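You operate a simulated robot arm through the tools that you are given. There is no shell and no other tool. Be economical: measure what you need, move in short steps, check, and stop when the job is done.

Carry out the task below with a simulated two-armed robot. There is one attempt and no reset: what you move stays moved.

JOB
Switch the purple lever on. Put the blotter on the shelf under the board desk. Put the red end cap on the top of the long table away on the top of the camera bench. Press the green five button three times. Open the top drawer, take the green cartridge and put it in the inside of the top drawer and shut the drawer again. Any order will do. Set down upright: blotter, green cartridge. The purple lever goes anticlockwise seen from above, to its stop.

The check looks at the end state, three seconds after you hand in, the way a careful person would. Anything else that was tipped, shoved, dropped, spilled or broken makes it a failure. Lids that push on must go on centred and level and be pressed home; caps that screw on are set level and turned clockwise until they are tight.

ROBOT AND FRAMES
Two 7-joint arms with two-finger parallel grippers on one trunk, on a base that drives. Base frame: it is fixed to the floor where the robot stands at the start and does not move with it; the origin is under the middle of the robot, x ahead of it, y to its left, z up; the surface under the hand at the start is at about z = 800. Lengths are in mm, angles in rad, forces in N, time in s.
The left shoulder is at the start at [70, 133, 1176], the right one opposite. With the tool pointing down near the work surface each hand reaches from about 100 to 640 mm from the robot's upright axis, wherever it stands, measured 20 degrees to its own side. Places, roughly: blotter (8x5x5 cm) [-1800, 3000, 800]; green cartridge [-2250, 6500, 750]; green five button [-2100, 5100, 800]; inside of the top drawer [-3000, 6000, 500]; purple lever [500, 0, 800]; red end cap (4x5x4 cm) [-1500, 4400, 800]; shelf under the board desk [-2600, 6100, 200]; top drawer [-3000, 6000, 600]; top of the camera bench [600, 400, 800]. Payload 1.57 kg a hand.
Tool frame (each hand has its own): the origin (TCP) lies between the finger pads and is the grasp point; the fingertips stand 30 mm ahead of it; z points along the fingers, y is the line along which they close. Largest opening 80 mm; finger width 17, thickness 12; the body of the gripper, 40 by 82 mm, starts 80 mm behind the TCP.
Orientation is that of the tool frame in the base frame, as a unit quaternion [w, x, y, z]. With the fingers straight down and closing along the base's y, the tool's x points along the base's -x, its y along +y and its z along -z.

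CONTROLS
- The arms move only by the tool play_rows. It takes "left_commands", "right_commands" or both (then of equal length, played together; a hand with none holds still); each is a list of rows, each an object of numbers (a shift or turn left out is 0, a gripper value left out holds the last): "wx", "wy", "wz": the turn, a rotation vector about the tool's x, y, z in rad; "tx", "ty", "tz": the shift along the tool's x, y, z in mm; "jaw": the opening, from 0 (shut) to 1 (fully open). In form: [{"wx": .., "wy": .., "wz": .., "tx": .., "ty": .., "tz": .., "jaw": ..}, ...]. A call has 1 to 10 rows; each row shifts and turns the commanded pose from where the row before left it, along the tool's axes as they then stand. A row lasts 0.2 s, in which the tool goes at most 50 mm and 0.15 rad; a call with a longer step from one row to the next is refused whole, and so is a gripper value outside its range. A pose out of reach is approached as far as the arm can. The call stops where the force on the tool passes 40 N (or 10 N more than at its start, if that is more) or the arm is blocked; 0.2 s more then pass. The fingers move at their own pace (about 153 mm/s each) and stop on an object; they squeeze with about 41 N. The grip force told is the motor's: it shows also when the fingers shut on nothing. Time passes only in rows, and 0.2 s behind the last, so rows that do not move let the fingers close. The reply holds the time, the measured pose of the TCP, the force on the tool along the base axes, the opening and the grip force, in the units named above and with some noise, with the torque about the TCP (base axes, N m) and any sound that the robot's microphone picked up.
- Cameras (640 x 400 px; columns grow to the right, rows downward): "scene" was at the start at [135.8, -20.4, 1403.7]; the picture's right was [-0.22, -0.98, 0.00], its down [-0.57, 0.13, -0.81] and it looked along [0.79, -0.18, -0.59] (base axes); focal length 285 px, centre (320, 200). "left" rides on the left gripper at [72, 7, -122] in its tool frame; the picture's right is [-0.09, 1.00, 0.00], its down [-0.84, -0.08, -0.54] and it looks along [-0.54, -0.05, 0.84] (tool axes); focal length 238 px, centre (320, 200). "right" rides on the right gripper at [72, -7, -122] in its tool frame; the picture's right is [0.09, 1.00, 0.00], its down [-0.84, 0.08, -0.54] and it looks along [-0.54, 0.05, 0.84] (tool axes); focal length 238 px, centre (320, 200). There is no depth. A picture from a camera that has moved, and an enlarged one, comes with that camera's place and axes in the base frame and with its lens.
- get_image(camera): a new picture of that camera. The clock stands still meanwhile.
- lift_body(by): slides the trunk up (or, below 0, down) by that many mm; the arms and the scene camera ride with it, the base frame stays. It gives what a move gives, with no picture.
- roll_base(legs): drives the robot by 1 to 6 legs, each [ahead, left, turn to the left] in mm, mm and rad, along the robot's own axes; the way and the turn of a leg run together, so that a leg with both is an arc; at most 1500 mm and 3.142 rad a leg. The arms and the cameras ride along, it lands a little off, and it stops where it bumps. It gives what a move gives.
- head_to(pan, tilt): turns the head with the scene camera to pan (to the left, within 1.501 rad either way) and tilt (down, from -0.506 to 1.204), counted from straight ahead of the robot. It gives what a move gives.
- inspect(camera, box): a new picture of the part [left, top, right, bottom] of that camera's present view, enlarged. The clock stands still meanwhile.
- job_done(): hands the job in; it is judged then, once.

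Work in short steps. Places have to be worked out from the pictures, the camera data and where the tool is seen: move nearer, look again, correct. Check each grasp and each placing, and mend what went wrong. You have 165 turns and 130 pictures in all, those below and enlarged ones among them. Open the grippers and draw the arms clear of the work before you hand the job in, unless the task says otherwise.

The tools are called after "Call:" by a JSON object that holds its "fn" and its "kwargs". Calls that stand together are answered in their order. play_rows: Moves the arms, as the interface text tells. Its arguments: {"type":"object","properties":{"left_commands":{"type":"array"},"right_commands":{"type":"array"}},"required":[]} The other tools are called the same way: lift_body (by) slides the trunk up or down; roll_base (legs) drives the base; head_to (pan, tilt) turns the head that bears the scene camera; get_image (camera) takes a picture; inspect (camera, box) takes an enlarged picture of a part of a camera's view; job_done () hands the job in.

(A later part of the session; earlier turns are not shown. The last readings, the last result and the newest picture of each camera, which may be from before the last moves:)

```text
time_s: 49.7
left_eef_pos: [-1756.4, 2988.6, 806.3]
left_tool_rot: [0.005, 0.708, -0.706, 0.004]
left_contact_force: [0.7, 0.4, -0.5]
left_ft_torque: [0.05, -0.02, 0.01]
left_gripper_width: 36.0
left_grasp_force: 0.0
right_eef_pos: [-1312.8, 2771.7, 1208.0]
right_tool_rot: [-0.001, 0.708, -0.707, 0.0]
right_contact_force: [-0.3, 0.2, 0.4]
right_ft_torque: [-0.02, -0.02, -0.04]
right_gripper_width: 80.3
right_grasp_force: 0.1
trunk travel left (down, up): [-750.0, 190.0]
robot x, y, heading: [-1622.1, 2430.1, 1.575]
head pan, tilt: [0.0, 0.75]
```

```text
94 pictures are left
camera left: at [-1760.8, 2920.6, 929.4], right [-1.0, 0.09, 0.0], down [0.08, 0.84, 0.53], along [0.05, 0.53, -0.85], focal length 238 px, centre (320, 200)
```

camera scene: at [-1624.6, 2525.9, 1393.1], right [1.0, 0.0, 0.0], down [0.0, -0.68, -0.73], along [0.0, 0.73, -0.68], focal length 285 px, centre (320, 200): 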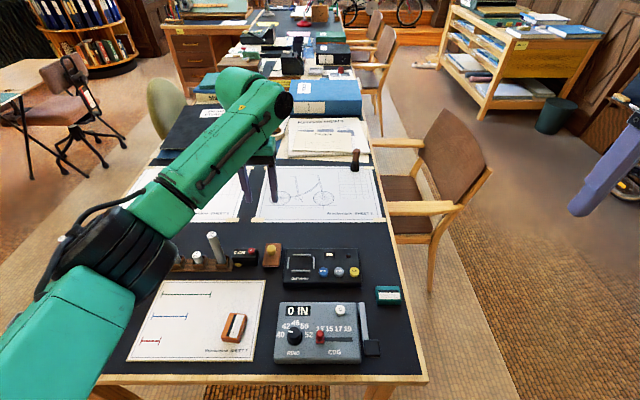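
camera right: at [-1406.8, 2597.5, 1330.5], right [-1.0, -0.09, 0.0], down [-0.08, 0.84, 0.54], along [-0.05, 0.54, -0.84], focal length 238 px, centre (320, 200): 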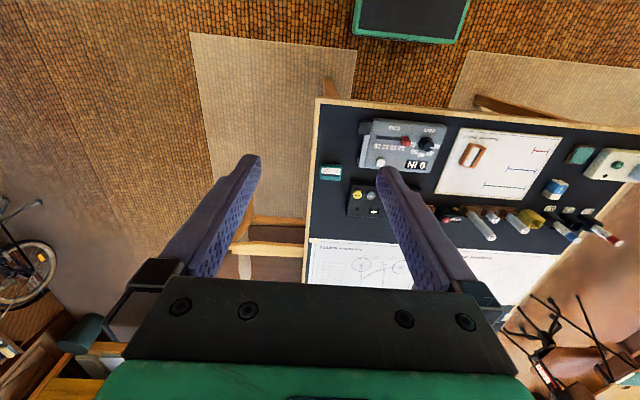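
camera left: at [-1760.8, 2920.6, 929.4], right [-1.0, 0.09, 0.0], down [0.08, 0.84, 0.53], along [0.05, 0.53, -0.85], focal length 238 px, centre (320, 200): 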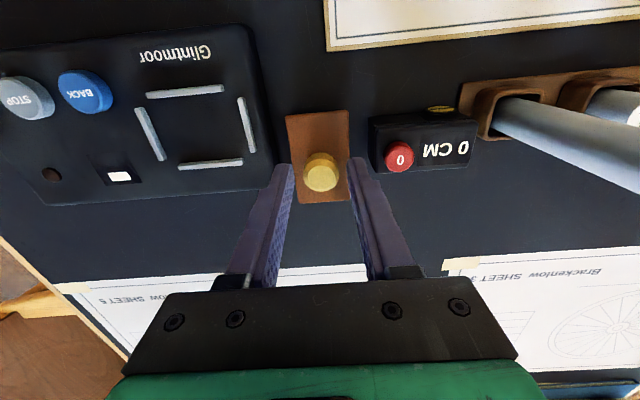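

Fingers straddle the knob. I go down 6 mm more and close.

Call:
{"fn": "play_rows", "kwargs": {"left_commands": [{"tz": 3}, {"tz": 3}, {}, {"jaw": 0.1}, {}, {}]}}

Call:
{"fn": "inspect", "kwargs": {"camera": "scene", "box": [220, 190, 320, 300]}}

```text
time_s: 51.1
left_eef_pos: [-1754.6, 2989.8, 800.8]
left_tool_rot: [0.004, 0.708, -0.706, 0.004]
left_contact_force: [-0.7, -0.4, 0.1]
left_ft_torque: [0.04, -0.02, 0.01]
left_gripper_width: 23.7
left_grasp_force: 36.3
right_eef_pos: [-1312.2, 2772.9, 1207.9]
right_tool_rot: [-0.001, 0.708, -0.706, -0.001]
right_contact_force: [-0.4, 0.0, -0.3]
right_ft_torque: [-0.01, 0.03, 0.01]
right_gripper_width: 79.8
right_grasp_force: 0.0
trunk travel left (down, up): [-750.0, 190.0]
robot x, y, heading: [-1627.6, 2431.1, 1.572]
head pan, tilt: [0.0, 0.75]
```

```text
3.64 times, centred on (270, 245) of scene
camera zoom: at [-1625.9, 2561.2, 1393.1], right [1.0, 0.0, 0.0], down [0.0, -0.68, -0.73], along [0.0, 0.73, -0.68], focal length 1036 px, centre (502, 36)
```

zoom: 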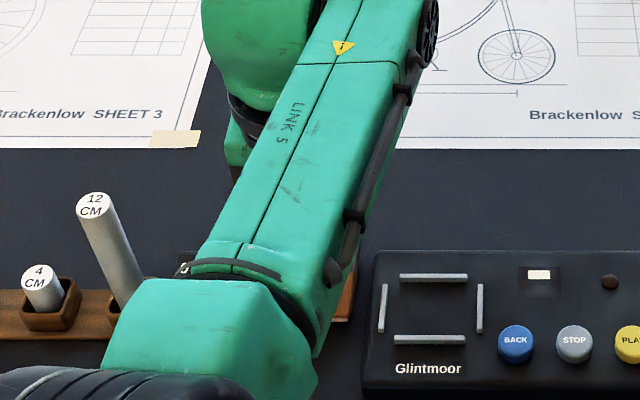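

The knob is held at 23.7 mm. I lift straight up and check.

Call:
{"fn": "play_rows", "kwargs": {"left_commands": [{"tz": -15}, {"tz": -30}, {"tz": -40}, {"tz": -45}, {"tz": -45}, {"tz": -45}, {"tz": -45}, {}]}}

Call:
{"fn": "get_image", "kwargs": {"camera": "left"}}

Call:
{"fn": "get_image", "kwargs": {"camera": "scene"}}

```text
time_s: 52.9
left_eef_pos: [-1754.7, 3003.9, 1065.4]
left_tool_rot: [-0.005, -0.707, 0.707, -0.004]
left_contact_force: [-0.8, -0.4, -0.4]
left_ft_torque: [0.03, 0.01, 0.02]
left_gripper_width: 23.8
left_grasp_force: 35.9
left hand out of reach, approached as far as the arm can: row 6, 7
right_eef_pos: [-1312.2, 2772.3, 1208.8]
right_tool_rot: [0.0, -0.707, 0.707, 0.001]
right_contact_force: [0.1, -0.1, 0.0]
right_ft_torque: [0.0, 0.01, 0.0]
right_gripper_width: 80.2
right_grasp_force: 0.0
trunk travel left (down, up): [-750.0, 190.0]
robot x, y, heading: [-1626.9, 2434.5, 1.57]
head pan, tilt: [0.0, 0.75]
```

```text
92 pictures are left
camera left: at [-1759.8, 2935.3, 1188.5], right [-1.0, 0.09, 0.0], down [0.08, 0.84, 0.53], along [0.05, 0.53, -0.85], focal length 238 px, centre (320, 200)
```

left: 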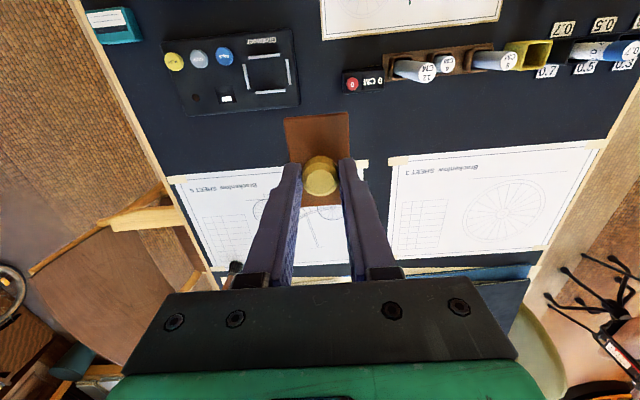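

```text
91 pictures are left
camera scene: at [-1625.8, 2561.4, 1393.1], right [1.0, 0.0, 0.0], down [0.0, -0.68, -0.73], along [0.0, 0.73, -0.68], focal length 285 px, centre (320, 200)
```

scene: 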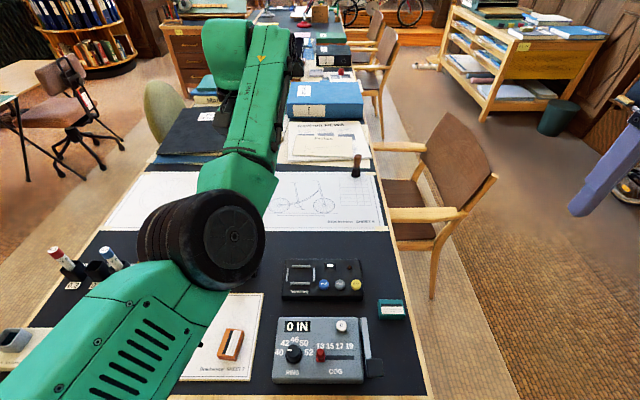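

The blotter is lifted, level. I draw the hand in close to the body, then back away from the table and go left into the aisle on the -x side.

Call:
{"fn": "play_rows", "kwargs": {"left_commands": [{"tx": 40}, {"tx": 45}, {"tx": 45}, {"tx": 45}, {"tx": 45, "ty": 15}, {"tx": 30, "ty": 20}, {"tz": -20, "ty": 20}, {"tz": -30}, {}]}}

Call:
{"fn": "roll_base", "kwargs": {"legs": [[-430, 0, 0], [0, 1250, 0]]}}

Call:
{"fn": "head_to", "kwargs": {"pan": -0.15, "tilt": 0.3}}

Call:
{"fn": "get_image", "kwargs": {"camera": "scene"}}

```text
time_s: 54.9
left_eef_pos: [-1823.1, 2997.2, 1120.7]
left_tool_rot: [-0.006, -0.707, 0.707, -0.004]
left_contact_force: [-0.6, 0.2, -1.5]
left_ft_torque: [0.0, 0.0, -0.03]
left_gripper_width: 23.7
left_grasp_force: 35.9
left hand out of reach, approached as far as the arm can: row 1, 2, 3, 4, 5, 6
right_eef_pos: [-1312.7, 2773.0, 1207.3]
right_tool_rot: [0.0, 0.708, -0.706, 0.001]
right_contact_force: [-0.6, -0.5, 0.5]
right_ft_torque: [-0.01, 0.02, -0.02]
right_gripper_width: 79.9
right_grasp_force: 0.1
trunk travel left (down, up): [-750.0, 190.0]
robot x, y, heading: [-1623.6, 2427.8, 1.572]
head pan, tilt: [0.0, 0.75]
```

```text
time_s: 63.5
left_eef_pos: [-3096.4, 2569.4, 1120.5]
left_tool_rot: [0.006, 0.708, -0.706, 0.005]
left_contact_force: [-0.5, -0.7, -0.5]
left_ft_torque: [0.01, -0.01, -0.01]
left_gripper_width: 23.8
left_grasp_force: 35.5
right_eef_pos: [-2586.0, 2345.3, 1207.1]
right_tool_rot: [0.0, 0.708, -0.706, -0.001]
right_contact_force: [0.2, -0.5, -0.3]
right_ft_torque: [-0.01, 0.02, 0.01]
right_gripper_width: 80.0
right_grasp_force: 0.1
trunk travel left (down, up): [-750.0, 190.0]
robot x, y, heading: [-2895.8, 2004.9, 1.575]
head pan, tilt: [0.0, 0.75]
```

```text
time_s: 64.4
left_eef_pos: [-3097.2, 2567.6, 1120.6]
left_tool_rot: [0.005, 0.708, -0.706, 0.005]
left_contact_force: [0.5, 0.5, -1.0]
left_ft_torque: [0.03, -0.04, 0.01]
left_gripper_width: 23.6
left_grasp_force: 35.1
right_eef_pos: [-2586.7, 2344.9, 1210.2]
right_tool_rot: [0.0, 0.709, -0.705, 0.0]
right_contact_force: [0.8, -0.2, -0.5]
right_ft_torque: [-0.03, 0.01, 0.02]
right_gripper_width: 80.0
right_grasp_force: 0.0
trunk travel left (down, up): [-750.0, 190.0]
robot x, y, heading: [-2900.0, 2005.0, 1.578]
head pan, tilt: [-0.15, 0.3]
```

```text
90 pictures are left
camera scene: at [-2885.3, 2143.9, 1433.4], right [0.99, -0.15, 0.0], down [-0.04, -0.29, -0.95], along [0.14, 0.94, -0.3], focal length 285 px, centre (320, 200)
```

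scene: 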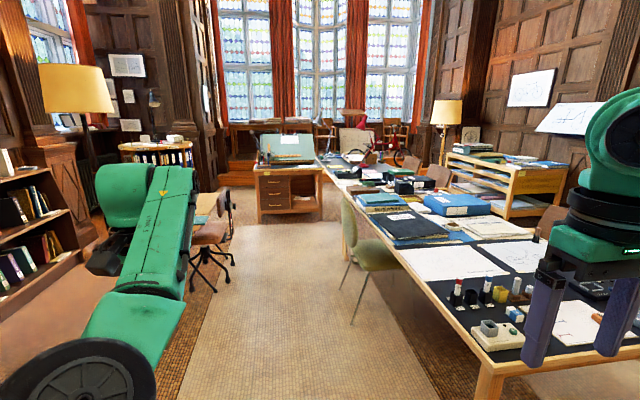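

The aisle between the office chair and the green chair is open, about 800 mm wide centred on x -2850. The desk front is near y 5790 with drawers on the left and an open bay on the right. I drive down the aisle to y about 4900.

Call:
{"fn": "roll_base", "kwargs": {"legs": [[0, -35, -0.007], [1450, 0, 0], [1400, 0, 0]]}}

Call:
{"fn": "head_to", "kwargs": {"pan": 0.0, "tilt": 0.5}}

Call:
{"fn": "get_image", "kwargs": {"camera": "scene"}}

```text
time_s: 78.6
left_eef_pos: [-2954.1, 5413.3, 1120.0]
left_tool_rot: [-0.005, -0.692, 0.721, -0.003]
left_contact_force: [0.2, -0.9, -0.5]
left_ft_torque: [0.02, 0.02, 0.02]
left_gripper_width: 23.6
left_grasp_force: 35.5
right_eef_pos: [-2454.8, 5168.8, 1209.0]
right_tool_rot: [0.001, -0.693, 0.721, 0.001]
right_contact_force: [-0.2, 0.1, 0.0]
right_ft_torque: [0.01, 0.01, 0.01]
right_gripper_width: 80.0
right_grasp_force: 0.0
trunk travel left (down, up): [-750.0, 190.0]
robot x, y, heading: [-2784.2, 4837.4, 1.535]
head pan, tilt: [-0.15, 0.3]
```

```text
time_s: 79.3
left_eef_pos: [-2955.1, 5413.5, 1120.7]
left_tool_rot: [-0.006, -0.693, 0.721, -0.004]
left_contact_force: [0.8, 1.0, -0.4]
left_ft_torque: [-0.03, -0.03, 0.02]
left_gripper_width: 23.9
left_grasp_force: 36.1
right_eef_pos: [-2453.8, 5168.1, 1208.2]
right_tool_rot: [0.0, -0.693, 0.721, 0.001]
right_contact_force: [0.8, -0.7, -1.1]
right_ft_torque: [0.03, -0.05, 0.01]
right_gripper_width: 80.2
right_grasp_force: 0.1
trunk travel left (down, up): [-750.0, 190.0]
robot x, y, heading: [-2783.1, 4839.3, 1.528]
head pan, tilt: [0.0, 0.499]
```

```text
89 pictures are left
camera scene: at [-2775.5, 4978.6, 1415.1], right [1.0, -0.04, 0.0], down [-0.02, -0.48, -0.88], along [0.03, 0.88, -0.48], focal length 285 px, centre (320, 200)
```

scene: 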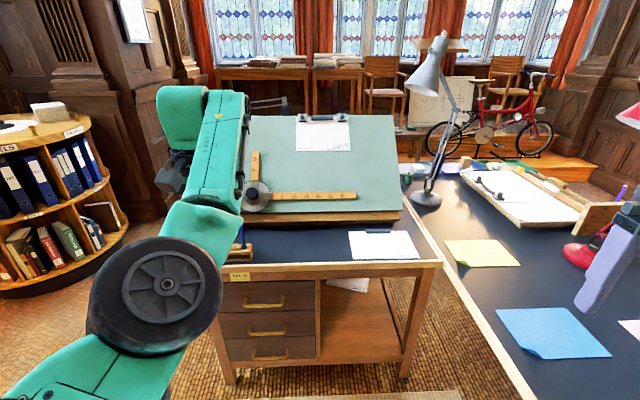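

The bay right of the drawers is open, with a shelf at about z 150, x -2758 to -2340, and front edge about y 5770. Before lowering I test whether the left arm can be freed from its limit by commanding it nearer and lower.

Call:
{"fn": "play_rows", "kwargs": {"left_commands": [{"tz": 30}, {"tz": 30}, {"tz": 30}, {}], "right_commands": [{"tx": 20, "ty": 30}, {"tx": 20, "ty": 30}, {"ty": 30}, {}]}}

Call:
{"fn": "get_image", "kwargs": {"camera": "scene"}}

```text
time_s: 80.3
left_eef_pos: [-2955.1, 5412.3, 1030.8]
left_tool_rot: [-0.005, -0.692, 0.722, -0.003]
left_contact_force: [0.5, 0.5, -1.2]
left_ft_torque: [0.01, 0.02, -0.01]
left_gripper_width: 23.5
left_grasp_force: 35.2
right_eef_pos: [-2547.1, 5131.2, 1209.2]
right_tool_rot: [0.0, -0.693, 0.721, 0.0]
right_contact_force: [-0.4, -0.2, -0.3]
right_ft_torque: [0.0, 0.03, -0.03]
right_gripper_width: 79.9
right_grasp_force: 0.1
trunk travel left (down, up): [-750.0, 190.0]
robot x, y, heading: [-2781.7, 4840.9, 1.535]
head pan, tilt: [0.0, 0.499]
```

```text
88 pictures are left
camera scene: at [-2774.9, 4978.3, 1415.1], right [1.0, -0.04, 0.0], down [-0.02, -0.48, -0.88], along [0.03, 0.88, -0.48], focal length 285 px, centre (320, 200)
```

scene: 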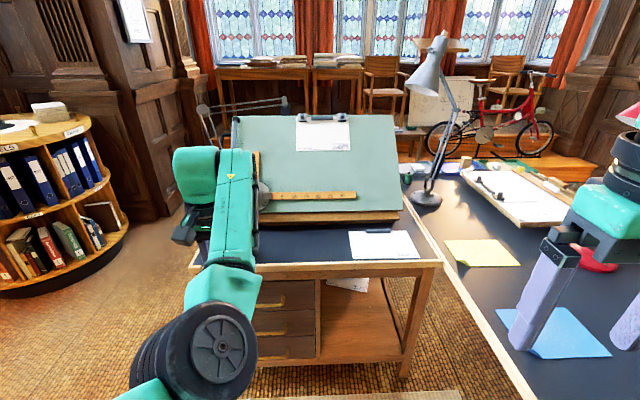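

The arm moves freely again. I go to about (-2985,5072) and turn to heading 0.85, so that the left forearm can later enter the bay diagonally clear of the drawer panel.

Call:
{"fn": "roll_base", "kwargs": {"legs": [[223, 211, 0], [0, 0, -0.685]]}}

Call:
{"fn": "lift_body", "kwargs": {"by": -600}}

Call:
{"fn": "head_to", "kwargs": {"pan": 0.0, "tilt": 0.45}}

Call:
{"fn": "get_image", "kwargs": {"camera": "scene"}}

Call:
{"fn": "get_image", "kwargs": {"camera": "left"}}

```text
time_s: 84.2
left_eef_pos: [-2753.6, 5630.7, 1030.7]
left_tool_rot: [-0.007, -0.41, 0.912, -0.003]
left_contact_force: [-0.5, -0.9, -1.5]
left_ft_torque: [-0.02, -0.03, 0.0]
left_gripper_width: 23.7
left_grasp_force: 35.6
right_eef_pos: [-2614.6, 5153.8, 1209.6]
right_tool_rot: [0.001, -0.409, 0.912, 0.0]
right_contact_force: [-0.1, -0.9, -0.3]
right_ft_torque: [0.01, -0.02, 0.02]
right_gripper_width: 80.1
right_grasp_force: 0.0
trunk travel left (down, up): [-750.0, 190.0]
robot x, y, heading: [-2982.9, 5075.6, 0.85]
head pan, tilt: [0.0, 0.499]
```

```text
refused: -600 is not a number from -400 to 400
```

```text
time_s: 84.9
left_eef_pos: [-2754.1, 5630.0, 1030.5]
left_tool_rot: [-0.007, -0.41, 0.912, -0.001]
left_contact_force: [0.3, -0.5, -0.4]
left_ft_torque: [0.0, 0.0, -0.03]
left_gripper_width: 23.6
left_grasp_force: 35.8
right_eef_pos: [-2616.0, 5153.3, 1209.9]
right_tool_rot: [0.001, -0.41, 0.912, 0.0]
right_contact_force: [-1.0, -0.5, 0.7]
right_ft_torque: [0.0, 0.0, -0.01]
right_gripper_width: 79.8
right_grasp_force: 0.2
trunk travel left (down, up): [-750.0, 190.0]
robot x, y, heading: [-2986.3, 5073.8, 0.844]
head pan, tilt: [0.0, 0.45]
```

```text
87 pictures are left
camera scene: at [-2887.9, 5180.3, 1419.5], right [0.75, -0.66, 0.0], down [-0.29, -0.33, -0.9], along [0.6, 0.67, -0.44], focal length 285 px, centre (320, 200)
```

scene: 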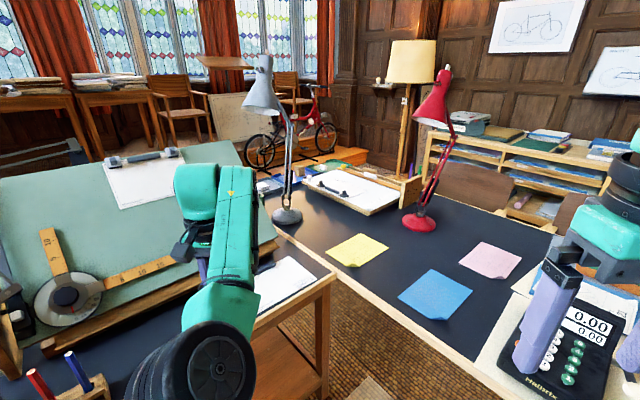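

```text
86 pictures are left
camera left: at [-2805.0, 5582.8, 1153.2], right [-0.68, 0.73, 0.0], down [0.62, 0.58, 0.53], along [0.39, 0.36, -0.85], focal length 238 px, centre (320, 200)
```

left: 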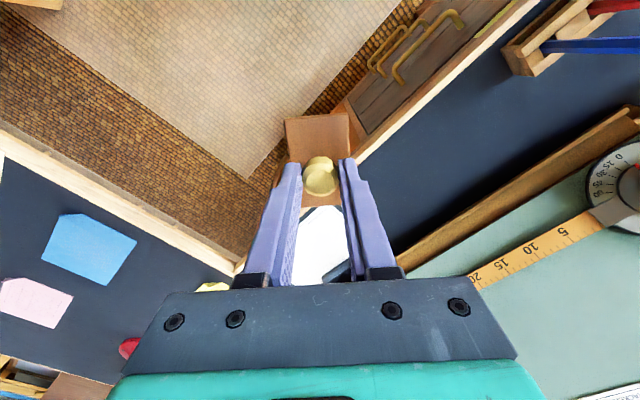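

The desk's front edge at y 5769 is confirmed and the blotter hangs in front of it. The trunk takes at most 400 mm a call, so I lower in two steps of 300.

Call:
{"fn": "lift_body", "kwargs": {"by": -300}}

Call:
{"fn": "lift_body", "kwargs": {"by": -300}}

Call:
{"fn": "get_image", "kwargs": {"camera": "scene"}}

Call:
{"fn": "get_image", "kwargs": {"camera": "left"}}

```text
time_s: 87.9
left_eef_pos: [-2754.2, 5630.6, 730.5]
left_tool_rot: [-0.006, -0.41, 0.912, -0.001]
left_contact_force: [0.5, -0.6, -1.0]
left_ft_torque: [0.0, 0.03, 0.0]
left_gripper_width: 23.7
left_grasp_force: 35.4
right_eef_pos: [-2615.4, 5154.1, 909.8]
right_tool_rot: [0.001, -0.41, 0.912, 0.0]
right_contact_force: [-0.5, 1.3, 0.1]
right_ft_torque: [0.01, -0.01, 0.01]
right_gripper_width: 80.1
right_grasp_force: 0.1
trunk travel left (down, up): [-450.0, 490.0]
robot x, y, heading: [-2983.9, 5075.1, 0.846]
head pan, tilt: [0.0, 0.45]
```

```text
time_s: 90.9
left_eef_pos: [-2754.4, 5631.1, 430.7]
left_tool_rot: [-0.006, -0.41, 0.912, -0.002]
left_contact_force: [0.2, 0.3, -0.3]
left_ft_torque: [-0.04, 0.0, -0.01]
left_gripper_width: 23.8
left_grasp_force: 36.2
right_eef_pos: [-2616.2, 5155.4, 609.3]
right_tool_rot: [0.001, -0.41, 0.912, 0.001]
right_contact_force: [-0.3, 0.6, 0.4]
right_ft_torque: [-0.01, -0.03, -0.03]
right_gripper_width: 79.9
right_grasp_force: 0.0
trunk travel left (down, up): [-150.0, 790.0]
robot x, y, heading: [-2978.8, 5073.2, 0.844]
head pan, tilt: [0.0, 0.45]
```

```text
85 pictures are left
camera scene: at [-2888.0, 5180.1, 819.6], right [0.75, -0.66, 0.0], down [-0.29, -0.33, -0.9], along [0.6, 0.67, -0.44], focal length 285 px, centre (320, 200)
```

scene: 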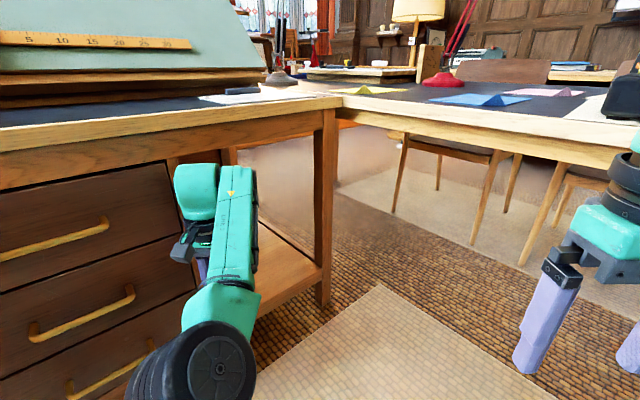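

```text
84 pictures are left
camera left: at [-2805.2, 5582.6, 553.3], right [-0.68, 0.73, 0.0], down [0.62, 0.58, 0.53], along [0.39, 0.36, -0.85], focal length 238 px, centre (320, 200)
```

left: 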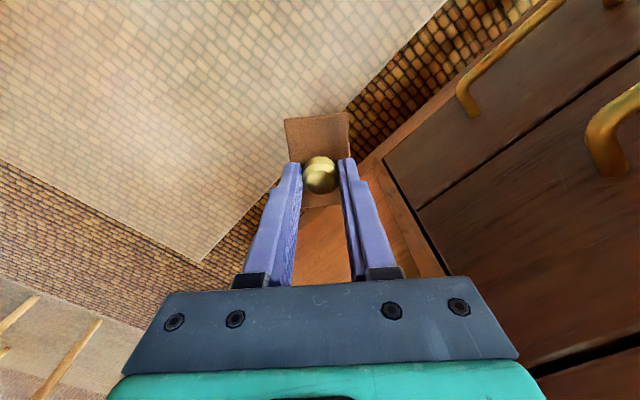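

The bay opening reaches up to about z 643 and the hand's hump stands about 230 above the TCP. I lower the hand to TCP 300 with the blotter still outside, and look.

Call:
{"fn": "play_rows", "kwargs": {"left_commands": [{"tz": 35}, {"tz": 35}, {"tz": 35}, {"tz": 25}, {}]}}

Call:
{"fn": "get_image", "kwargs": {"camera": "scene"}}

Call:
{"fn": "get_image", "kwargs": {"camera": "left"}}

```text
time_s: 92.1
left_eef_pos: [-2756.6, 5627.2, 299.4]
left_tool_rot: [-0.006, -0.41, 0.912, -0.001]
left_contact_force: [1.0, 0.3, -1.3]
left_ft_torque: [-0.02, 0.01, 0.0]
left_gripper_width: 23.7
left_grasp_force: 36.0
right_eef_pos: [-2616.0, 5153.2, 610.4]
right_tool_rot: [0.0, -0.41, 0.912, 0.0]
right_contact_force: [-1.3, -0.2, -0.4]
right_ft_torque: [-0.03, 0.03, -0.01]
right_gripper_width: 80.2
right_grasp_force: 0.1
trunk travel left (down, up): [-150.0, 790.0]
robot x, y, heading: [-2978.9, 5076.3, 0.847]
head pan, tilt: [0.0, 0.45]
```

```text
83 pictures are left
camera scene: at [-2888.0, 5180.2, 819.5], right [0.75, -0.66, 0.0], down [-0.29, -0.33, -0.9], along [0.6, 0.67, -0.44], focal length 285 px, centre (320, 200)
```

scene: 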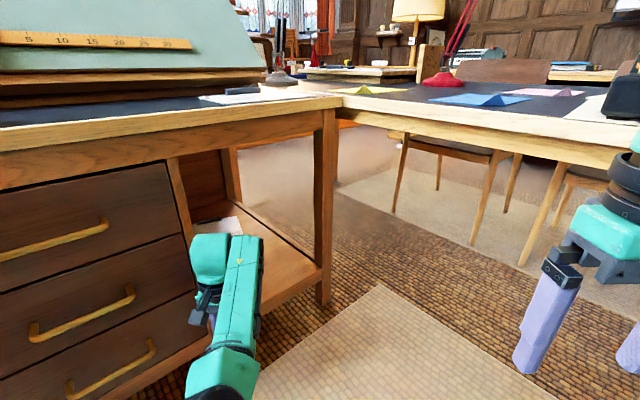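

```text
82 pictures are left
camera left: at [-2806.8, 5580.1, 421.8], right [-0.68, 0.73, 0.0], down [0.62, 0.58, 0.53], along [0.39, 0.36, -0.85], focal length 238 px, centre (320, 200)
```

left: 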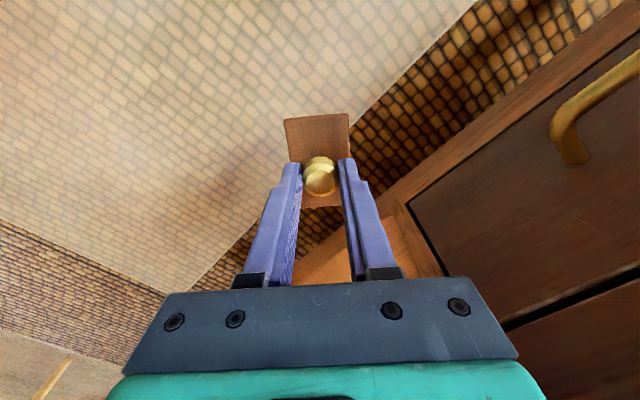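

The shelf is clear except a paper at the far back. I drive 180 mm in and check clearance.

Call:
{"fn": "roll_base", "kwargs": {"legs": [[180, 0, 0]]}}

Call:
{"fn": "get_image", "kwargs": {"camera": "scene"}}

Call:
{"fn": "get_image", "kwargs": {"camera": "left"}}

```text
time_s: 93.6
left_eef_pos: [-2635.6, 5763.1, 298.8]
left_tool_rot: [-0.007, -0.41, 0.912, -0.003]
left_contact_force: [1.1, -0.3, -0.7]
left_ft_torque: [0.0, -0.03, 0.01]
left_gripper_width: 23.9
left_grasp_force: 35.7
right_eef_pos: [-2494.3, 5290.1, 609.8]
right_tool_rot: [0.001, -0.41, 0.912, 0.001]
right_contact_force: [0.1, 0.3, -0.3]
right_ft_torque: [-0.04, 0.02, -0.01]
right_gripper_width: 79.8
right_grasp_force: 0.0
trunk travel left (down, up): [-150.0, 790.0]
robot x, y, heading: [-2861.4, 5208.5, 0.847]
head pan, tilt: [0.0, 0.45]
```

```text
81 pictures are left
camera scene: at [-2767.5, 5316.3, 819.5], right [0.75, -0.66, 0.0], down [-0.29, -0.33, -0.9], along [0.6, 0.67, -0.44], focal length 285 px, centre (320, 200)
```

scene: 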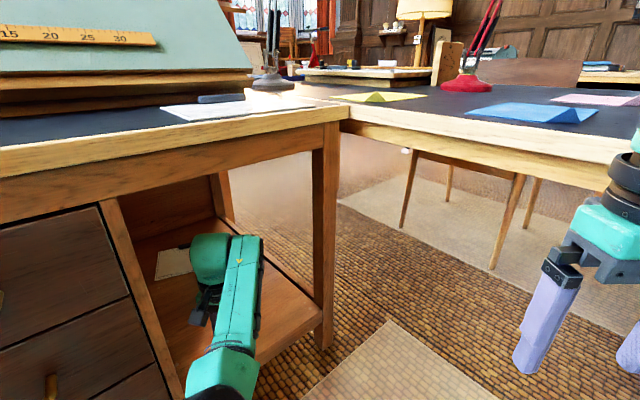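

```text
80 pictures are left
camera left: at [-2686.5, 5716.1, 422.0], right [-0.68, 0.73, 0.0], down [0.62, 0.58, 0.53], along [0.39, 0.36, -0.85], focal length 238 px, centre (320, 200)
```

left: 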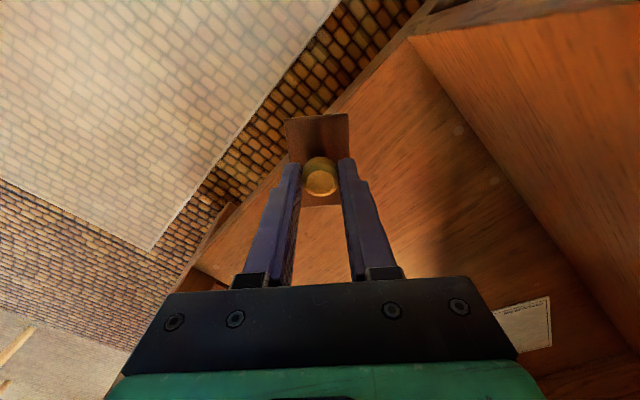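

Clearances are good; I drive 140 mm further in.

Call:
{"fn": "roll_base", "kwargs": {"legs": [[140, 0, 0]]}}

Call:
{"fn": "play_rows", "kwargs": {"left_commands": [{"tz": 15}, {"tz": 12}, {"tz": 8}, {"tz": 5}, {"tz": 5}, {}]}}

Call:
{"fn": "get_image", "kwargs": {"camera": "left"}}

Call:
{"fn": "get_image", "kwargs": {"camera": "scene"}}

```text
time_s: 94.9
left_eef_pos: [-2541.4, 5868.3, 299.2]
left_tool_rot: [-0.007, -0.41, 0.912, -0.003]
left_contact_force: [-0.4, -0.3, -0.7]
left_ft_torque: [-0.01, 0.03, -0.02]
left_gripper_width: 24.0
left_grasp_force: 35.3
right_eef_pos: [-2402.2, 5395.1, 610.5]
right_tool_rot: [0.001, -0.41, 0.912, 0.001]
right_contact_force: [-0.5, 0.0, 0.3]
right_ft_torque: [0.02, -0.02, 0.02]
right_gripper_width: 80.0
right_grasp_force: 0.1
trunk travel left (down, up): [-150.0, 790.0]
robot x, y, heading: [-2767.4, 5320.7, 0.844]
head pan, tilt: [0.0, 0.45]
```

```text
time_s: 96.3
left_eef_pos: [-2542.5, 5868.5, 253.5]
left_tool_rot: [-0.007, -0.41, 0.912, -0.001]
left_contact_force: [-0.7, 0.4, -1.2]
left_ft_torque: [0.02, -0.02, -0.02]
left_gripper_width: 23.9
left_grasp_force: 35.7
right_eef_pos: [-2401.9, 5395.1, 609.4]
right_tool_rot: [0.0, -0.41, 0.912, 0.001]
right_contact_force: [-0.1, 0.6, -0.2]
right_ft_torque: [-0.01, 0.0, 0.01]
right_gripper_width: 80.1
right_grasp_force: 0.0
trunk travel left (down, up): [-150.0, 790.0]
robot x, y, heading: [-2772.3, 5314.7, 0.841]
head pan, tilt: [0.0, 0.45]
```

```text
79 pictures are left
camera left: at [-2593.2, 5821.5, 377.2], right [-0.68, 0.73, 0.0], down [0.62, 0.58, 0.53], along [0.39, 0.36, -0.85], focal length 238 px, centre (320, 200)
```

left: 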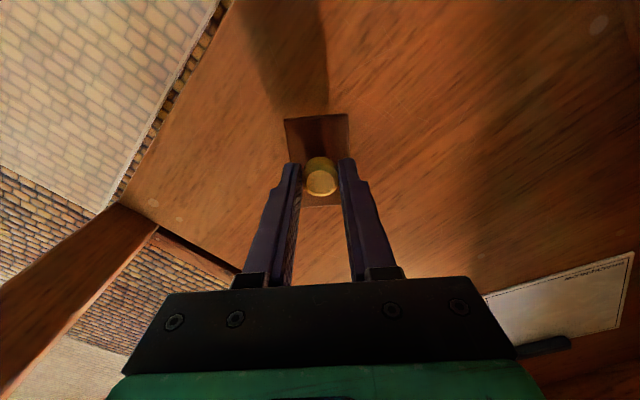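

```text
78 pictures are left
camera scene: at [-2674.3, 5421.3, 819.5], right [0.75, -0.66, 0.0], down [-0.29, -0.33, -0.9], along [0.6, 0.67, -0.44], focal length 285 px, centre (320, 200)
```

scene: 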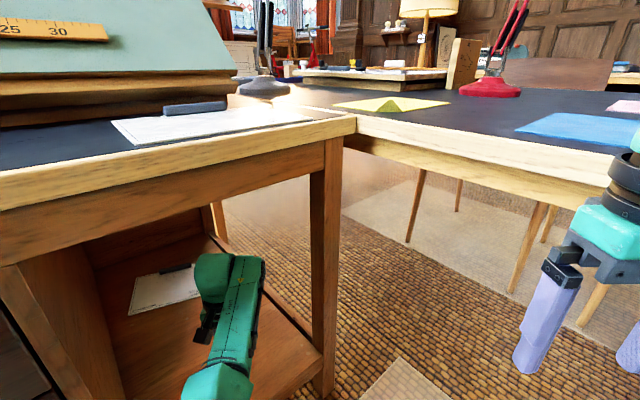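

Not yet touching. I lower in 4 mm steps and watch the upward force.

Call:
{"fn": "play_rows", "kwargs": {"left_commands": [{"tz": 4}, {"tz": 4}, {"tz": 4}, {}]}}

Call:
{"fn": "inspect", "kwargs": {"camera": "left", "box": [230, 60, 410, 220]}}

```text
time_s: 97.3
left_eef_pos: [-2540.8, 5867.8, 242.4]
left_tool_rot: [-0.007, -0.41, 0.912, -0.002]
left_contact_force: [0.0, 0.1, -0.8]
left_ft_torque: [-0.01, 0.0, 0.01]
left_gripper_width: 23.8
left_grasp_force: 35.7
right_eef_pos: [-2402.2, 5395.5, 609.9]
right_tool_rot: [0.001, -0.411, 0.912, 0.0]
right_contact_force: [0.4, 0.0, 0.1]
right_ft_torque: [0.0, 0.03, -0.01]
right_gripper_width: 80.2
right_grasp_force: 0.0
trunk travel left (down, up): [-150.0, 790.0]
robot x, y, heading: [-2765.7, 5315.2, 0.847]
head pan, tilt: [0.0, 0.45]
```

```text
2.50 times, centred on (320, 140) of left
camera zoom: at [-2592.7, 5820.9, 365.9], right [-0.68, 0.73, 0.0], down [0.62, 0.58, 0.53], along [0.39, 0.36, -0.85], focal length 596 px, centre (320, 350)
```

zoom: 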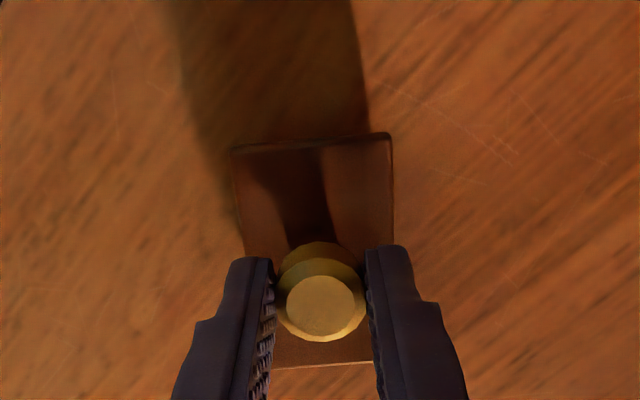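

Still free; I continue down.

Call:
{"fn": "play_rows", "kwargs": {"left_commands": [{"tz": 3}, {"tz": 3}, {"tz": 3}, {"tz": 3}, {}]}}

```text
time_s: 98.5
left_eef_pos: [-2540.6, 5869.4, 234.3]
left_tool_rot: [-0.001, -0.41, 0.912, 0.002]
left_contact_force: [4.9, 2.5, 31.6]
left_ft_torque: [0.17, -0.25, -0.05]
left_gripper_width: 23.9
left_grasp_force: 35.7
right_eef_pos: [-2402.6, 5393.1, 610.9]
right_tool_rot: [0.003, -0.41, 0.912, 0.002]
right_contact_force: [-0.5, -1.1, -0.3]
right_ft_torque: [0.03, 0.04, -0.04]
right_gripper_width: 80.0
right_grasp_force: 0.0
trunk travel left (down, up): [-150.0, 790.0]
robot x, y, heading: [-2768.4, 5315.7, 0.848]
head pan, tilt: [0.0, 0.45]
```

Contact at TCP about 235. I ease up 3 mm to unload, open the jaw a little, then rise.

Call:
{"fn": "play_rows", "kwargs": {"left_commands": [{"tz": -3}, {}, {"jaw": 0.45}, {}, {}, {"tz": -10}, {"tz": -20}, {"tz": -20}, {}]}}

Call:
{"fn": "get_image", "kwargs": {"camera": "left"}}

```text
time_s: 100.5
left_eef_pos: [-2542.2, 5867.8, 281.3]
left_tool_rot: [-0.006, -0.41, 0.912, -0.002]
left_contact_force: [0.0, 0.1, 0.3]
left_ft_torque: [-0.02, -0.02, 0.01]
left_gripper_width: 36.0
left_grasp_force: 0.0
right_eef_pos: [-2401.7, 5394.4, 611.2]
right_tool_rot: [0.001, -0.411, 0.912, 0.0]
right_contact_force: [-0.4, -0.3, -0.8]
right_ft_torque: [0.01, -0.01, -0.04]
right_gripper_width: 80.1
right_grasp_force: 0.1
trunk travel left (down, up): [-150.0, 790.0]
robot x, y, heading: [-2772.5, 5311.6, 0.844]
head pan, tilt: [0.0, 0.45]
```

```text
76 pictures are left
camera left: at [-2592.7, 5821.6, 404.9], right [-0.68, 0.73, 0.0], down [0.62, 0.58, 0.53], along [0.39, 0.36, -0.85], focal length 238 px, centre (320, 200)
```

left: 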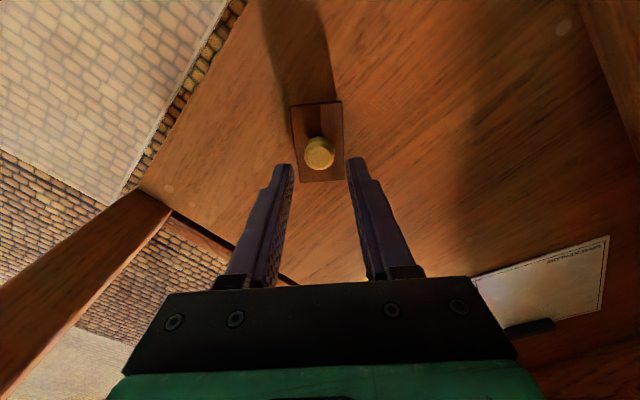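

The blotter stands upright on the shelf with the knob clear of the fingers. I back out, raise the trunk, and look for the cartridge.

Call:
{"fn": "roll_base", "kwargs": {"legs": [[-370, 0, 0]]}}

Call:
{"fn": "lift_body", "kwargs": {"by": 400}}

Call:
{"fn": "lift_body", "kwargs": {"by": 390}}

Call:
{"fn": "head_to", "kwargs": {"pan": 0.1, "tilt": 0.45}}

Call:
{"fn": "get_image", "kwargs": {"camera": "scene"}}

Call:
{"fn": "inspect", "kwargs": {"camera": "scene", "box": [240, 130, 440, 260]}}

```text
time_s: 102.9
left_eef_pos: [-2789.3, 5591.6, 282.2]
left_tool_rot: [-0.005, -0.41, 0.912, -0.002]
left_contact_force: [-0.1, 0.0, 0.1]
left_ft_torque: [-0.01, -0.01, -0.01]
left_gripper_width: 36.0
left_grasp_force: 0.1
right_eef_pos: [-2650.2, 5115.9, 610.2]
right_tool_rot: [0.001, -0.41, 0.912, 0.0]
right_contact_force: [-0.7, -0.1, -0.8]
right_ft_torque: [0.0, 0.0, 0.02]
right_gripper_width: 80.1
right_grasp_force: 0.1
trunk travel left (down, up): [-150.0, 790.0]
robot x, y, heading: [-3016.4, 5037.4, 0.844]
head pan, tilt: [0.0, 0.45]
```

```text
time_s: 106.7
left_eef_pos: [-2787.4, 5590.0, 681.8]
left_tool_rot: [-0.008, -0.41, 0.912, -0.002]
left_contact_force: [-0.3, 0.1, -1.5]
left_ft_torque: [0.01, -0.01, 0.0]
left_gripper_width: 36.1
left_grasp_force: 0.0
right_eef_pos: [-2648.7, 5116.3, 1009.3]
right_tool_rot: [0.001, -0.41, 0.912, 0.0]
right_contact_force: [-0.1, 0.2, 0.2]
right_ft_torque: [0.0, 0.02, -0.02]
right_gripper_width: 80.0
right_grasp_force: 0.1
trunk travel left (down, up): [-550.0, 390.0]
robot x, y, heading: [-3017.1, 5037.2, 0.845]
head pan, tilt: [0.0, 0.45]
```

```text
time_s: 110.5
left_eef_pos: [-2788.7, 5590.2, 1071.1]
left_tool_rot: [-0.007, -0.41, 0.912, -0.003]
left_contact_force: [0.7, -0.5, 0.0]
left_ft_torque: [0.01, 0.0, 0.0]
left_gripper_width: 36.2
left_grasp_force: 0.2
right_eef_pos: [-2649.8, 5116.2, 1401.3]
right_tool_rot: [0.001, -0.41, 0.912, 0.001]
right_contact_force: [-0.2, 0.0, 0.4]
right_ft_torque: [-0.03, 0.03, -0.03]
right_gripper_width: 80.0
right_grasp_force: 0.0
trunk travel left (down, up): [-940.0, 0.0]
robot x, y, heading: [-3011.6, 5037.8, 0.85]
head pan, tilt: [0.0, 0.45]
```

```text
time_s: 111.1
left_eef_pos: [-2788.9, 5588.9, 1070.9]
left_tool_rot: [-0.008, -0.41, 0.912, -0.003]
left_contact_force: [0.5, 0.7, -0.6]
left_ft_torque: [0.02, -0.04, 0.01]
left_gripper_width: 35.9
left_grasp_force: 0.1
right_eef_pos: [-2648.6, 5117.0, 1400.0]
right_tool_rot: [0.001, -0.41, 0.912, 0.0]
right_contact_force: [0.1, 0.4, 0.2]
right_ft_torque: [-0.02, -0.02, 0.01]
right_gripper_width: 80.0
right_grasp_force: 0.1
trunk travel left (down, up): [-940.0, 0.0]
robot x, y, heading: [-3016.8, 5036.1, 0.848]
head pan, tilt: [0.099, 0.45]
```

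```text
75 pictures are left
camera scene: at [-2928.5, 5148.4, 1609.5], right [0.81, -0.59, 0.0], down [-0.26, -0.35, -0.9], along [0.53, 0.73, -0.44], focal length 285 px, centre (320, 200)
```

scene: 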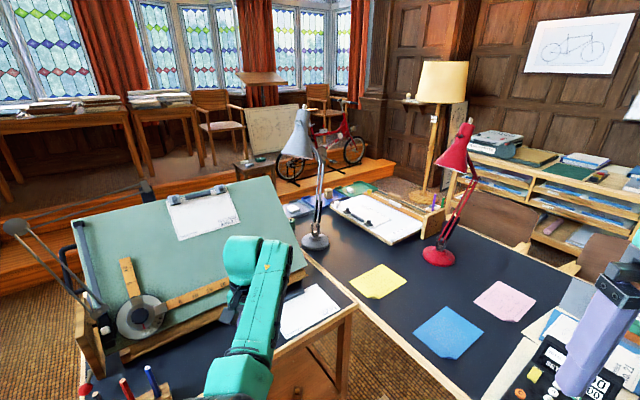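

```text
3.08 times, centred on (340, 195) of scene
camera zoom: at [-2928.5, 5148.4, 1609.5], right [0.81, -0.59, 0.0], down [-0.26, -0.35, -0.9], along [0.53, 0.73, -0.44], focal length 876 px, centre (258, 215)
```

zoom: 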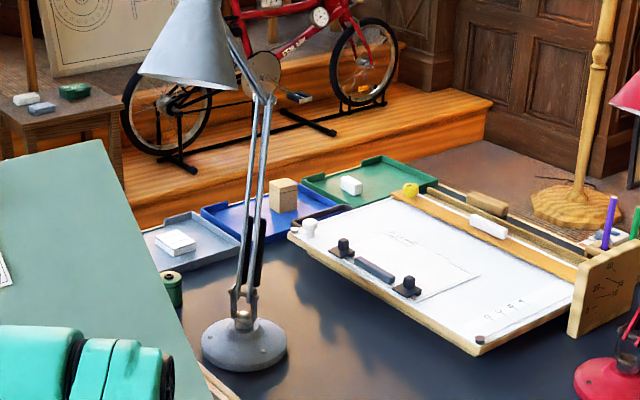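

A dark-green cylinder stands on the long table near (-2215,6420), beside the lamp: the green cartridge. It can only be reached from behind the desk, where there is free floor. First I open the top drawer; I square up to the desk and lower the trunk.

Call:
{"fn": "roll_base", "kwargs": {"legs": [[0, 0, 0.723], [20, -217, 0]]}}

Call:
{"fn": "lift_body", "kwargs": {"by": -400}}

Call:
{"fn": "head_to", "kwargs": {"pan": 0.2, "tilt": 0.6}}

Call:
{"fn": "get_image", "kwargs": {"camera": "scene"}}

Call:
{"fn": "get_image", "kwargs": {"camera": "left"}}

```text
time_s: 114.7
left_eef_pos: [-3003.6, 5621.2, 1070.6]
left_tool_rot: [0.004, 0.708, -0.706, 0.004]
left_contact_force: [-0.8, 0.1, 0.2]
left_ft_torque: [0.0, -0.05, 0.02]
left_gripper_width: 36.1
left_grasp_force: 0.0
right_eef_pos: [-2586.0, 5359.8, 1399.5]
right_tool_rot: [-0.003, 0.708, -0.707, 0.0]
right_contact_force: [0.0, -0.2, 0.8]
right_ft_torque: [-0.03, -0.02, 0.01]
right_gripper_width: 80.0
right_grasp_force: 0.1
trunk travel left (down, up): [-940.0, 0.0]
robot x, y, heading: [-2804.3, 5055.8, 1.566]
head pan, tilt: [0.099, 0.45]
```

```text
time_s: 118.6
left_eef_pos: [-2998.6, 5621.4, 672.3]
left_tool_rot: [0.006, 0.708, -0.706, 0.005]
left_contact_force: [0.0, 0.0, 0.3]
left_ft_torque: [0.0, -0.01, 0.02]
left_gripper_width: 35.9
left_grasp_force: 0.1
right_eef_pos: [-2580.0, 5361.5, 1001.2]
right_tool_rot: [0.0, 0.707, -0.707, 0.0]
right_contact_force: [1.1, -0.4, -0.5]
right_ft_torque: [0.01, 0.0, -0.02]
right_gripper_width: 80.1
right_grasp_force: 0.1
trunk travel left (down, up): [-540.0, 400.0]
robot x, y, heading: [-2802.2, 5058.2, 1.57]
head pan, tilt: [0.099, 0.45]
```

```text
time_s: 119.3
left_eef_pos: [-3000.5, 5622.7, 671.4]
left_tool_rot: [0.006, 0.708, -0.707, 0.004]
left_contact_force: [-0.3, 0.7, -0.8]
left_ft_torque: [0.01, 0.0, -0.01]
left_gripper_width: 36.0
left_grasp_force: 0.0
right_eef_pos: [-2579.3, 5360.9, 999.4]
right_tool_rot: [-0.001, 0.707, -0.707, 0.0]
right_contact_force: [-0.3, 0.2, -0.3]
right_ft_torque: [-0.02, -0.01, -0.01]
right_gripper_width: 80.0
right_grasp_force: 0.0
trunk travel left (down, up): [-540.0, 400.0]
robot x, y, heading: [-2803.7, 5055.9, 1.569]
head pan, tilt: [0.201, 0.6]
```

```text
73 pictures are left
camera scene: at [-2819.6, 5194.1, 1196.0], right [0.98, 0.2, 0.0], down [0.11, -0.55, -0.83], along [-0.17, 0.81, -0.56], focal length 285 px, centre (320, 200)
```

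scene: 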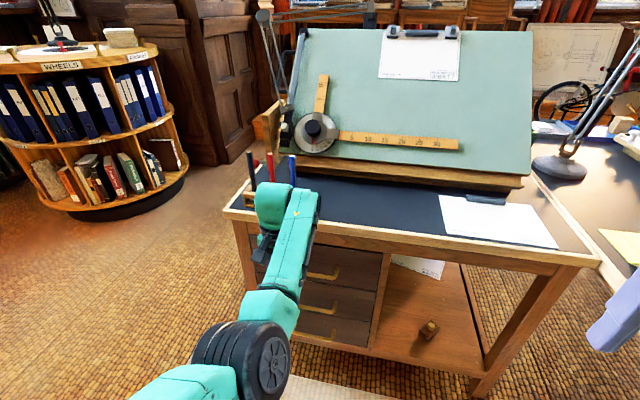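

```text
72 pictures are left
camera left: at [-3006.0, 5553.2, 794.7], right [-1.0, 0.09, 0.0], down [0.08, 0.84, 0.53], along [0.05, 0.53, -0.85], focal length 238 px, centre (320, 200)
```

left: 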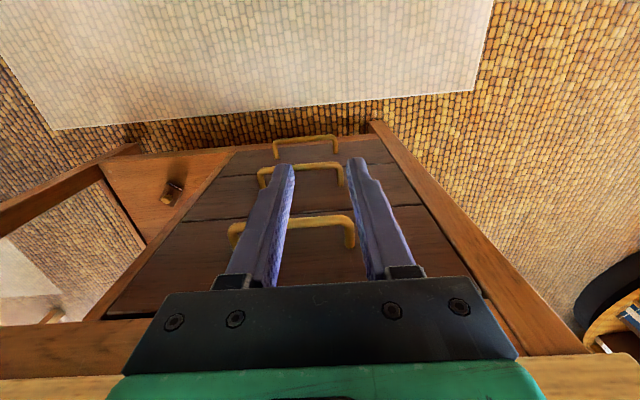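

The top drawer's bar handle is about (-2945,5748,548). I pitch the left tool forward to nearly horizontal, holding the TCP in place.

Call:
{"fn": "play_rows", "kwargs": {"left_commands": [{"wy": -0.15, "jaw": 0.6}, {"wy": -0.15}, {"wy": -0.15}, {"wy": -0.15}, {"wy": -0.15}, {"wy": -0.15}, {"wy": -0.15}, {"wy": -0.15}, {"wy": -0.15}, {}]}}

Call:
{"fn": "get_image", "kwargs": {"camera": "scene"}}

```text
time_s: 120.4
left_eef_pos: [-3065.7, 5650.1, 734.5]
left_tool_rot: [-0.223, 0.656, -0.643, -0.326]
left_contact_force: [0.6, -0.7, 0.2]
left_ft_torque: [0.01, 0.02, 0.0]
left_gripper_width: 48.0
left_grasp_force: 0.1
right_eef_pos: [-2581.1, 5360.7, 1000.4]
right_tool_rot: [0.0, 0.708, -0.706, -0.001]
right_contact_force: [0.1, -0.1, -0.5]
right_ft_torque: [0.02, 0.03, 0.02]
right_gripper_width: 79.9
right_grasp_force: 0.0
trunk travel left (down, up): [-540.0, 400.0]
robot x, y, heading: [-2802.0, 5059.0, 1.573]
head pan, tilt: [0.201, 0.6]
stopped in row 5 (left hand): the arm was blocked; the commanded pose is now the measured one
```

```text
71 pictures are left
camera scene: at [-2819.4, 5193.9, 1196.1], right [0.98, 0.2, 0.0], down [0.11, -0.55, -0.83], along [-0.17, 0.81, -0.56], focal length 285 px, centre (320, 200)
```

scene: 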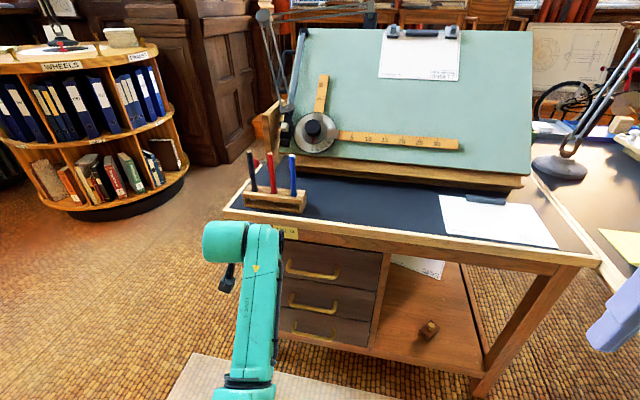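

The arm blocked partway in that configuration. I rotate the left tool back to straight down and see whether it can be drawn in.

Call:
{"fn": "play_rows", "kwargs": {"left_commands": [{"wx": 0.025, "wy": 0.133, "wz": 0.003}, {"wx": 0.025, "wy": 0.133, "wz": 0.003}, {"wx": 0.025, "wy": 0.133, "wz": 0.003}, {"wx": 0.025, "wy": 0.133, "wz": 0.003}, {"wx": 0.025, "wy": 0.133, "wz": 0.003}, {"wx": 0.025, "wy": 0.133, "wz": 0.003}, {"tx": 30}, {"tx": 30}, {"tx": 30}, {}]}}

```text
time_s: 122.6
left_eef_pos: [-3066.5, 5560.0, 730.3]
left_tool_rot: [0.001, -0.706, 0.708, -0.003]
left_contact_force: [-0.2, 0.0, 0.4]
left_ft_torque: [-0.02, 0.0, -0.02]
left_gripper_width: 48.1
left_grasp_force: 0.1
right_eef_pos: [-2581.3, 5361.5, 998.9]
right_tool_rot: [-0.001, 0.708, -0.706, 0.0]
right_contact_force: [-0.1, 0.3, 0.2]
right_ft_torque: [-0.02, 0.02, -0.01]
right_gripper_width: 79.9
right_grasp_force: 0.1
trunk travel left (down, up): [-540.0, 400.0]
robot x, y, heading: [-2802.3, 5061.5, 1.574]
head pan, tilt: [0.201, 0.6]
```

It can be drawn in now. I retract it further and inward so the wrist has room to pitch.

Call:
{"fn": "play_rows", "kwargs": {"left_commands": [{"tx": 30, "ty": -10}, {"tx": 30, "ty": -10}, {"tx": 30, "ty": -10}, {"tx": 30, "ty": -10}, {"tx": 20}, {}]}}

Call:
{"fn": "play_rows", "kwargs": {"left_commands": [{"wy": -0.14}, {"wy": -0.14, "tx": -15, "tz": 3}, {"wy": -0.14, "tx": -15, "tz": 5}, {"wy": -0.14, "tx": -14, "tz": 7}, {"wy": -0.14, "tx": -13, "tz": 9}, {"wy": -0.14, "tx": -12, "tz": 11}, {"wy": -0.14, "tx": -10, "tz": 13}, {"wy": -0.14, "tx": -8, "tz": 14}, {"wy": -0.14, "tx": -6, "tz": 15}, {"wy": -0.14, "tx": -4, "tz": 15}]}}

Call:
{"fn": "get_image", "kwargs": {"camera": "scene"}}

```text
time_s: 124.2
left_eef_pos: [-3111.8, 5488.6, 683.1]
left_tool_rot: [0.018, 0.725, -0.687, -0.038]
left_contact_force: [-0.6, 1.1, 0.2]
left_ft_torque: [0.02, -0.05, 0.01]
left_gripper_width: 47.9
left_grasp_force: 0.1
left hand out of reach, approached as far as the arm can: row 1, 2, 3, 4, 5
right_eef_pos: [-2581.7, 5360.5, 999.5]
right_tool_rot: [0.001, -0.707, 0.707, 0.001]
right_contact_force: [0.2, 0.2, 0.6]
right_ft_torque: [0.01, 0.02, 0.03]
right_gripper_width: 80.1
right_grasp_force: 0.1
trunk travel left (down, up): [-540.0, 400.0]
robot x, y, heading: [-2805.7, 5056.3, 1.573]
head pan, tilt: [0.201, 0.6]
stopped in row 6 (left hand): the arm was blocked; the commanded pose is now the measured one
```

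```text
time_s: 125.2
left_eef_pos: [-3156.9, 5564.3, 764.5]
left_tool_rot: [-0.176, 0.68, -0.639, -0.313]
left_contact_force: [-0.6, -0.3, -0.1]
left_ft_torque: [-0.01, 0.03, 0.01]
left_gripper_width: 47.9
left_grasp_force: 0.0
right_eef_pos: [-2581.9, 5361.4, 999.8]
right_tool_rot: [-0.001, 0.708, -0.706, -0.001]
right_contact_force: [-0.3, -0.1, -0.4]
right_ft_torque: [-0.03, 0.0, -0.01]
right_gripper_width: 79.8
right_grasp_force: 0.1
trunk travel left (down, up): [-540.0, 400.0]
robot x, y, heading: [-2802.9, 5056.8, 1.571]
head pan, tilt: [0.201, 0.6]
stopped in row 4 (left hand): the arm was blocked; the commanded pose is now the measured one
```

```text
70 pictures are left
camera scene: at [-2819.9, 5194.0, 1196.0], right [0.98, 0.2, 0.0], down [0.11, -0.55, -0.83], along [-0.17, 0.81, -0.57], focal length 285 px, centre (320, 200)
```

scene: 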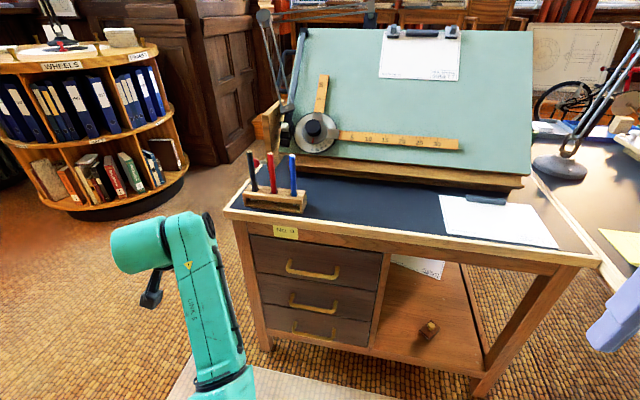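

The left arm's wrist is at a limit here. I try the right arm, which is still in its fresh posture: shift the base left so the handle is on its side, and lower the trunk more.

Call:
{"fn": "roll_base", "kwargs": {"legs": [[0, 290, 0]]}}

Call:
{"fn": "lift_body", "kwargs": {"by": -230}}

Call:
{"fn": "play_rows", "kwargs": {"right_commands": [{"wy": -0.14, "jaw": 0.6}, {"wy": -0.14, "tx": -15, "tz": 3}, {"wy": -0.14, "tx": -15, "tz": 5}, {"wy": -0.14, "tx": -14, "tz": 7}, {"wy": -0.14, "tx": -13, "tz": 9}, {"wy": -0.14, "tx": -12, "tz": 11}, {"wy": -0.14, "tx": -10, "tz": 13}, {"wy": -0.14, "tx": -8, "tz": 14}, {"wy": -0.14, "tx": -6, "tz": 15}, {"wy": -0.14, "tx": -4, "tz": 15}]}}

Call:
{"fn": "get_image", "kwargs": {"camera": "scene"}}

```text
time_s: 127.2
left_eef_pos: [-3452.3, 5562.2, 763.4]
left_tool_rot: [-0.174, 0.682, -0.637, -0.313]
left_contact_force: [-0.3, -0.4, -0.3]
left_ft_torque: [0.01, 0.02, -0.05]
left_gripper_width: 48.0
left_grasp_force: 0.2
right_eef_pos: [-2874.6, 5361.1, 1000.5]
right_tool_rot: [0.0, 0.709, -0.705, -0.001]
right_contact_force: [-0.7, 0.5, 0.6]
right_ft_torque: [0.03, -0.03, 0.04]
right_gripper_width: 79.7
right_grasp_force: 0.0
trunk travel left (down, up): [-540.0, 400.0]
robot x, y, heading: [-3094.3, 5056.1, 1.578]
head pan, tilt: [0.201, 0.6]
```

```text
time_s: 129.7
left_eef_pos: [-3451.5, 5562.1, 533.2]
left_tool_rot: [-0.174, 0.681, -0.638, -0.313]
left_contact_force: [0.0, 0.0, -0.3]
left_ft_torque: [-0.02, 0.04, 0.01]
left_gripper_width: 47.9
left_grasp_force: 0.1
right_eef_pos: [-2875.1, 5361.1, 771.0]
right_tool_rot: [0.0, 0.709, -0.705, 0.0]
right_contact_force: [-1.0, 0.1, 0.0]
right_ft_torque: [-0.01, 0.01, -0.01]
right_gripper_width: 79.8
right_grasp_force: 0.0
trunk travel left (down, up): [-310.0, 630.0]
robot x, y, heading: [-3092.4, 5054.4, 1.577]
head pan, tilt: [0.201, 0.6]
```

```text
time_s: 131.9
left_eef_pos: [-3451.8, 5561.5, 533.4]
left_tool_rot: [-0.175, 0.681, -0.639, -0.313]
left_contact_force: [0.5, -0.6, 0.2]
left_ft_torque: [0.02, 0.01, 0.02]
left_gripper_width: 48.2
left_grasp_force: 0.1
right_eef_pos: [-2866.5, 5533.3, 824.6]
right_tool_rot: [-0.399, 0.59, -0.578, -0.398]
right_contact_force: [-0.6, 1.0, 0.5]
right_ft_torque: [-0.02, 0.0, -0.01]
right_gripper_width: 48.1
right_grasp_force: 0.1
right hand out of reach, approached as far as the arm can: row 5, 6, 7, 8, 9, 10
trunk travel left (down, up): [-310.0, 630.0]
robot x, y, heading: [-3097.4, 5058.8, 1.574]
head pan, tilt: [0.201, 0.6]
```

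```text
69 pictures are left
camera scene: at [-3113.4, 5192.8, 966.0], right [0.98, 0.21, 0.0], down [0.12, -0.55, -0.82], along [-0.17, 0.81, -0.57], focal length 285 px, centre (320, 200)
```

scene: 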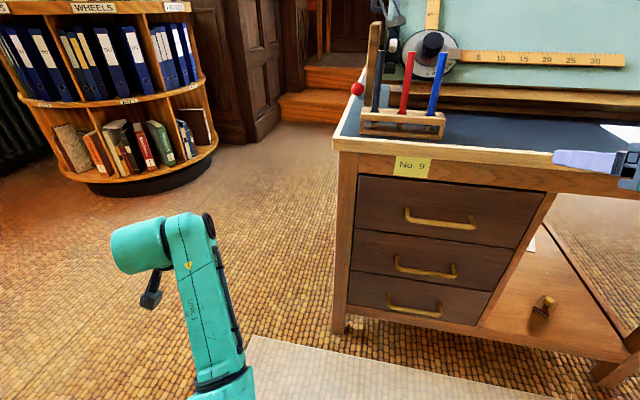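

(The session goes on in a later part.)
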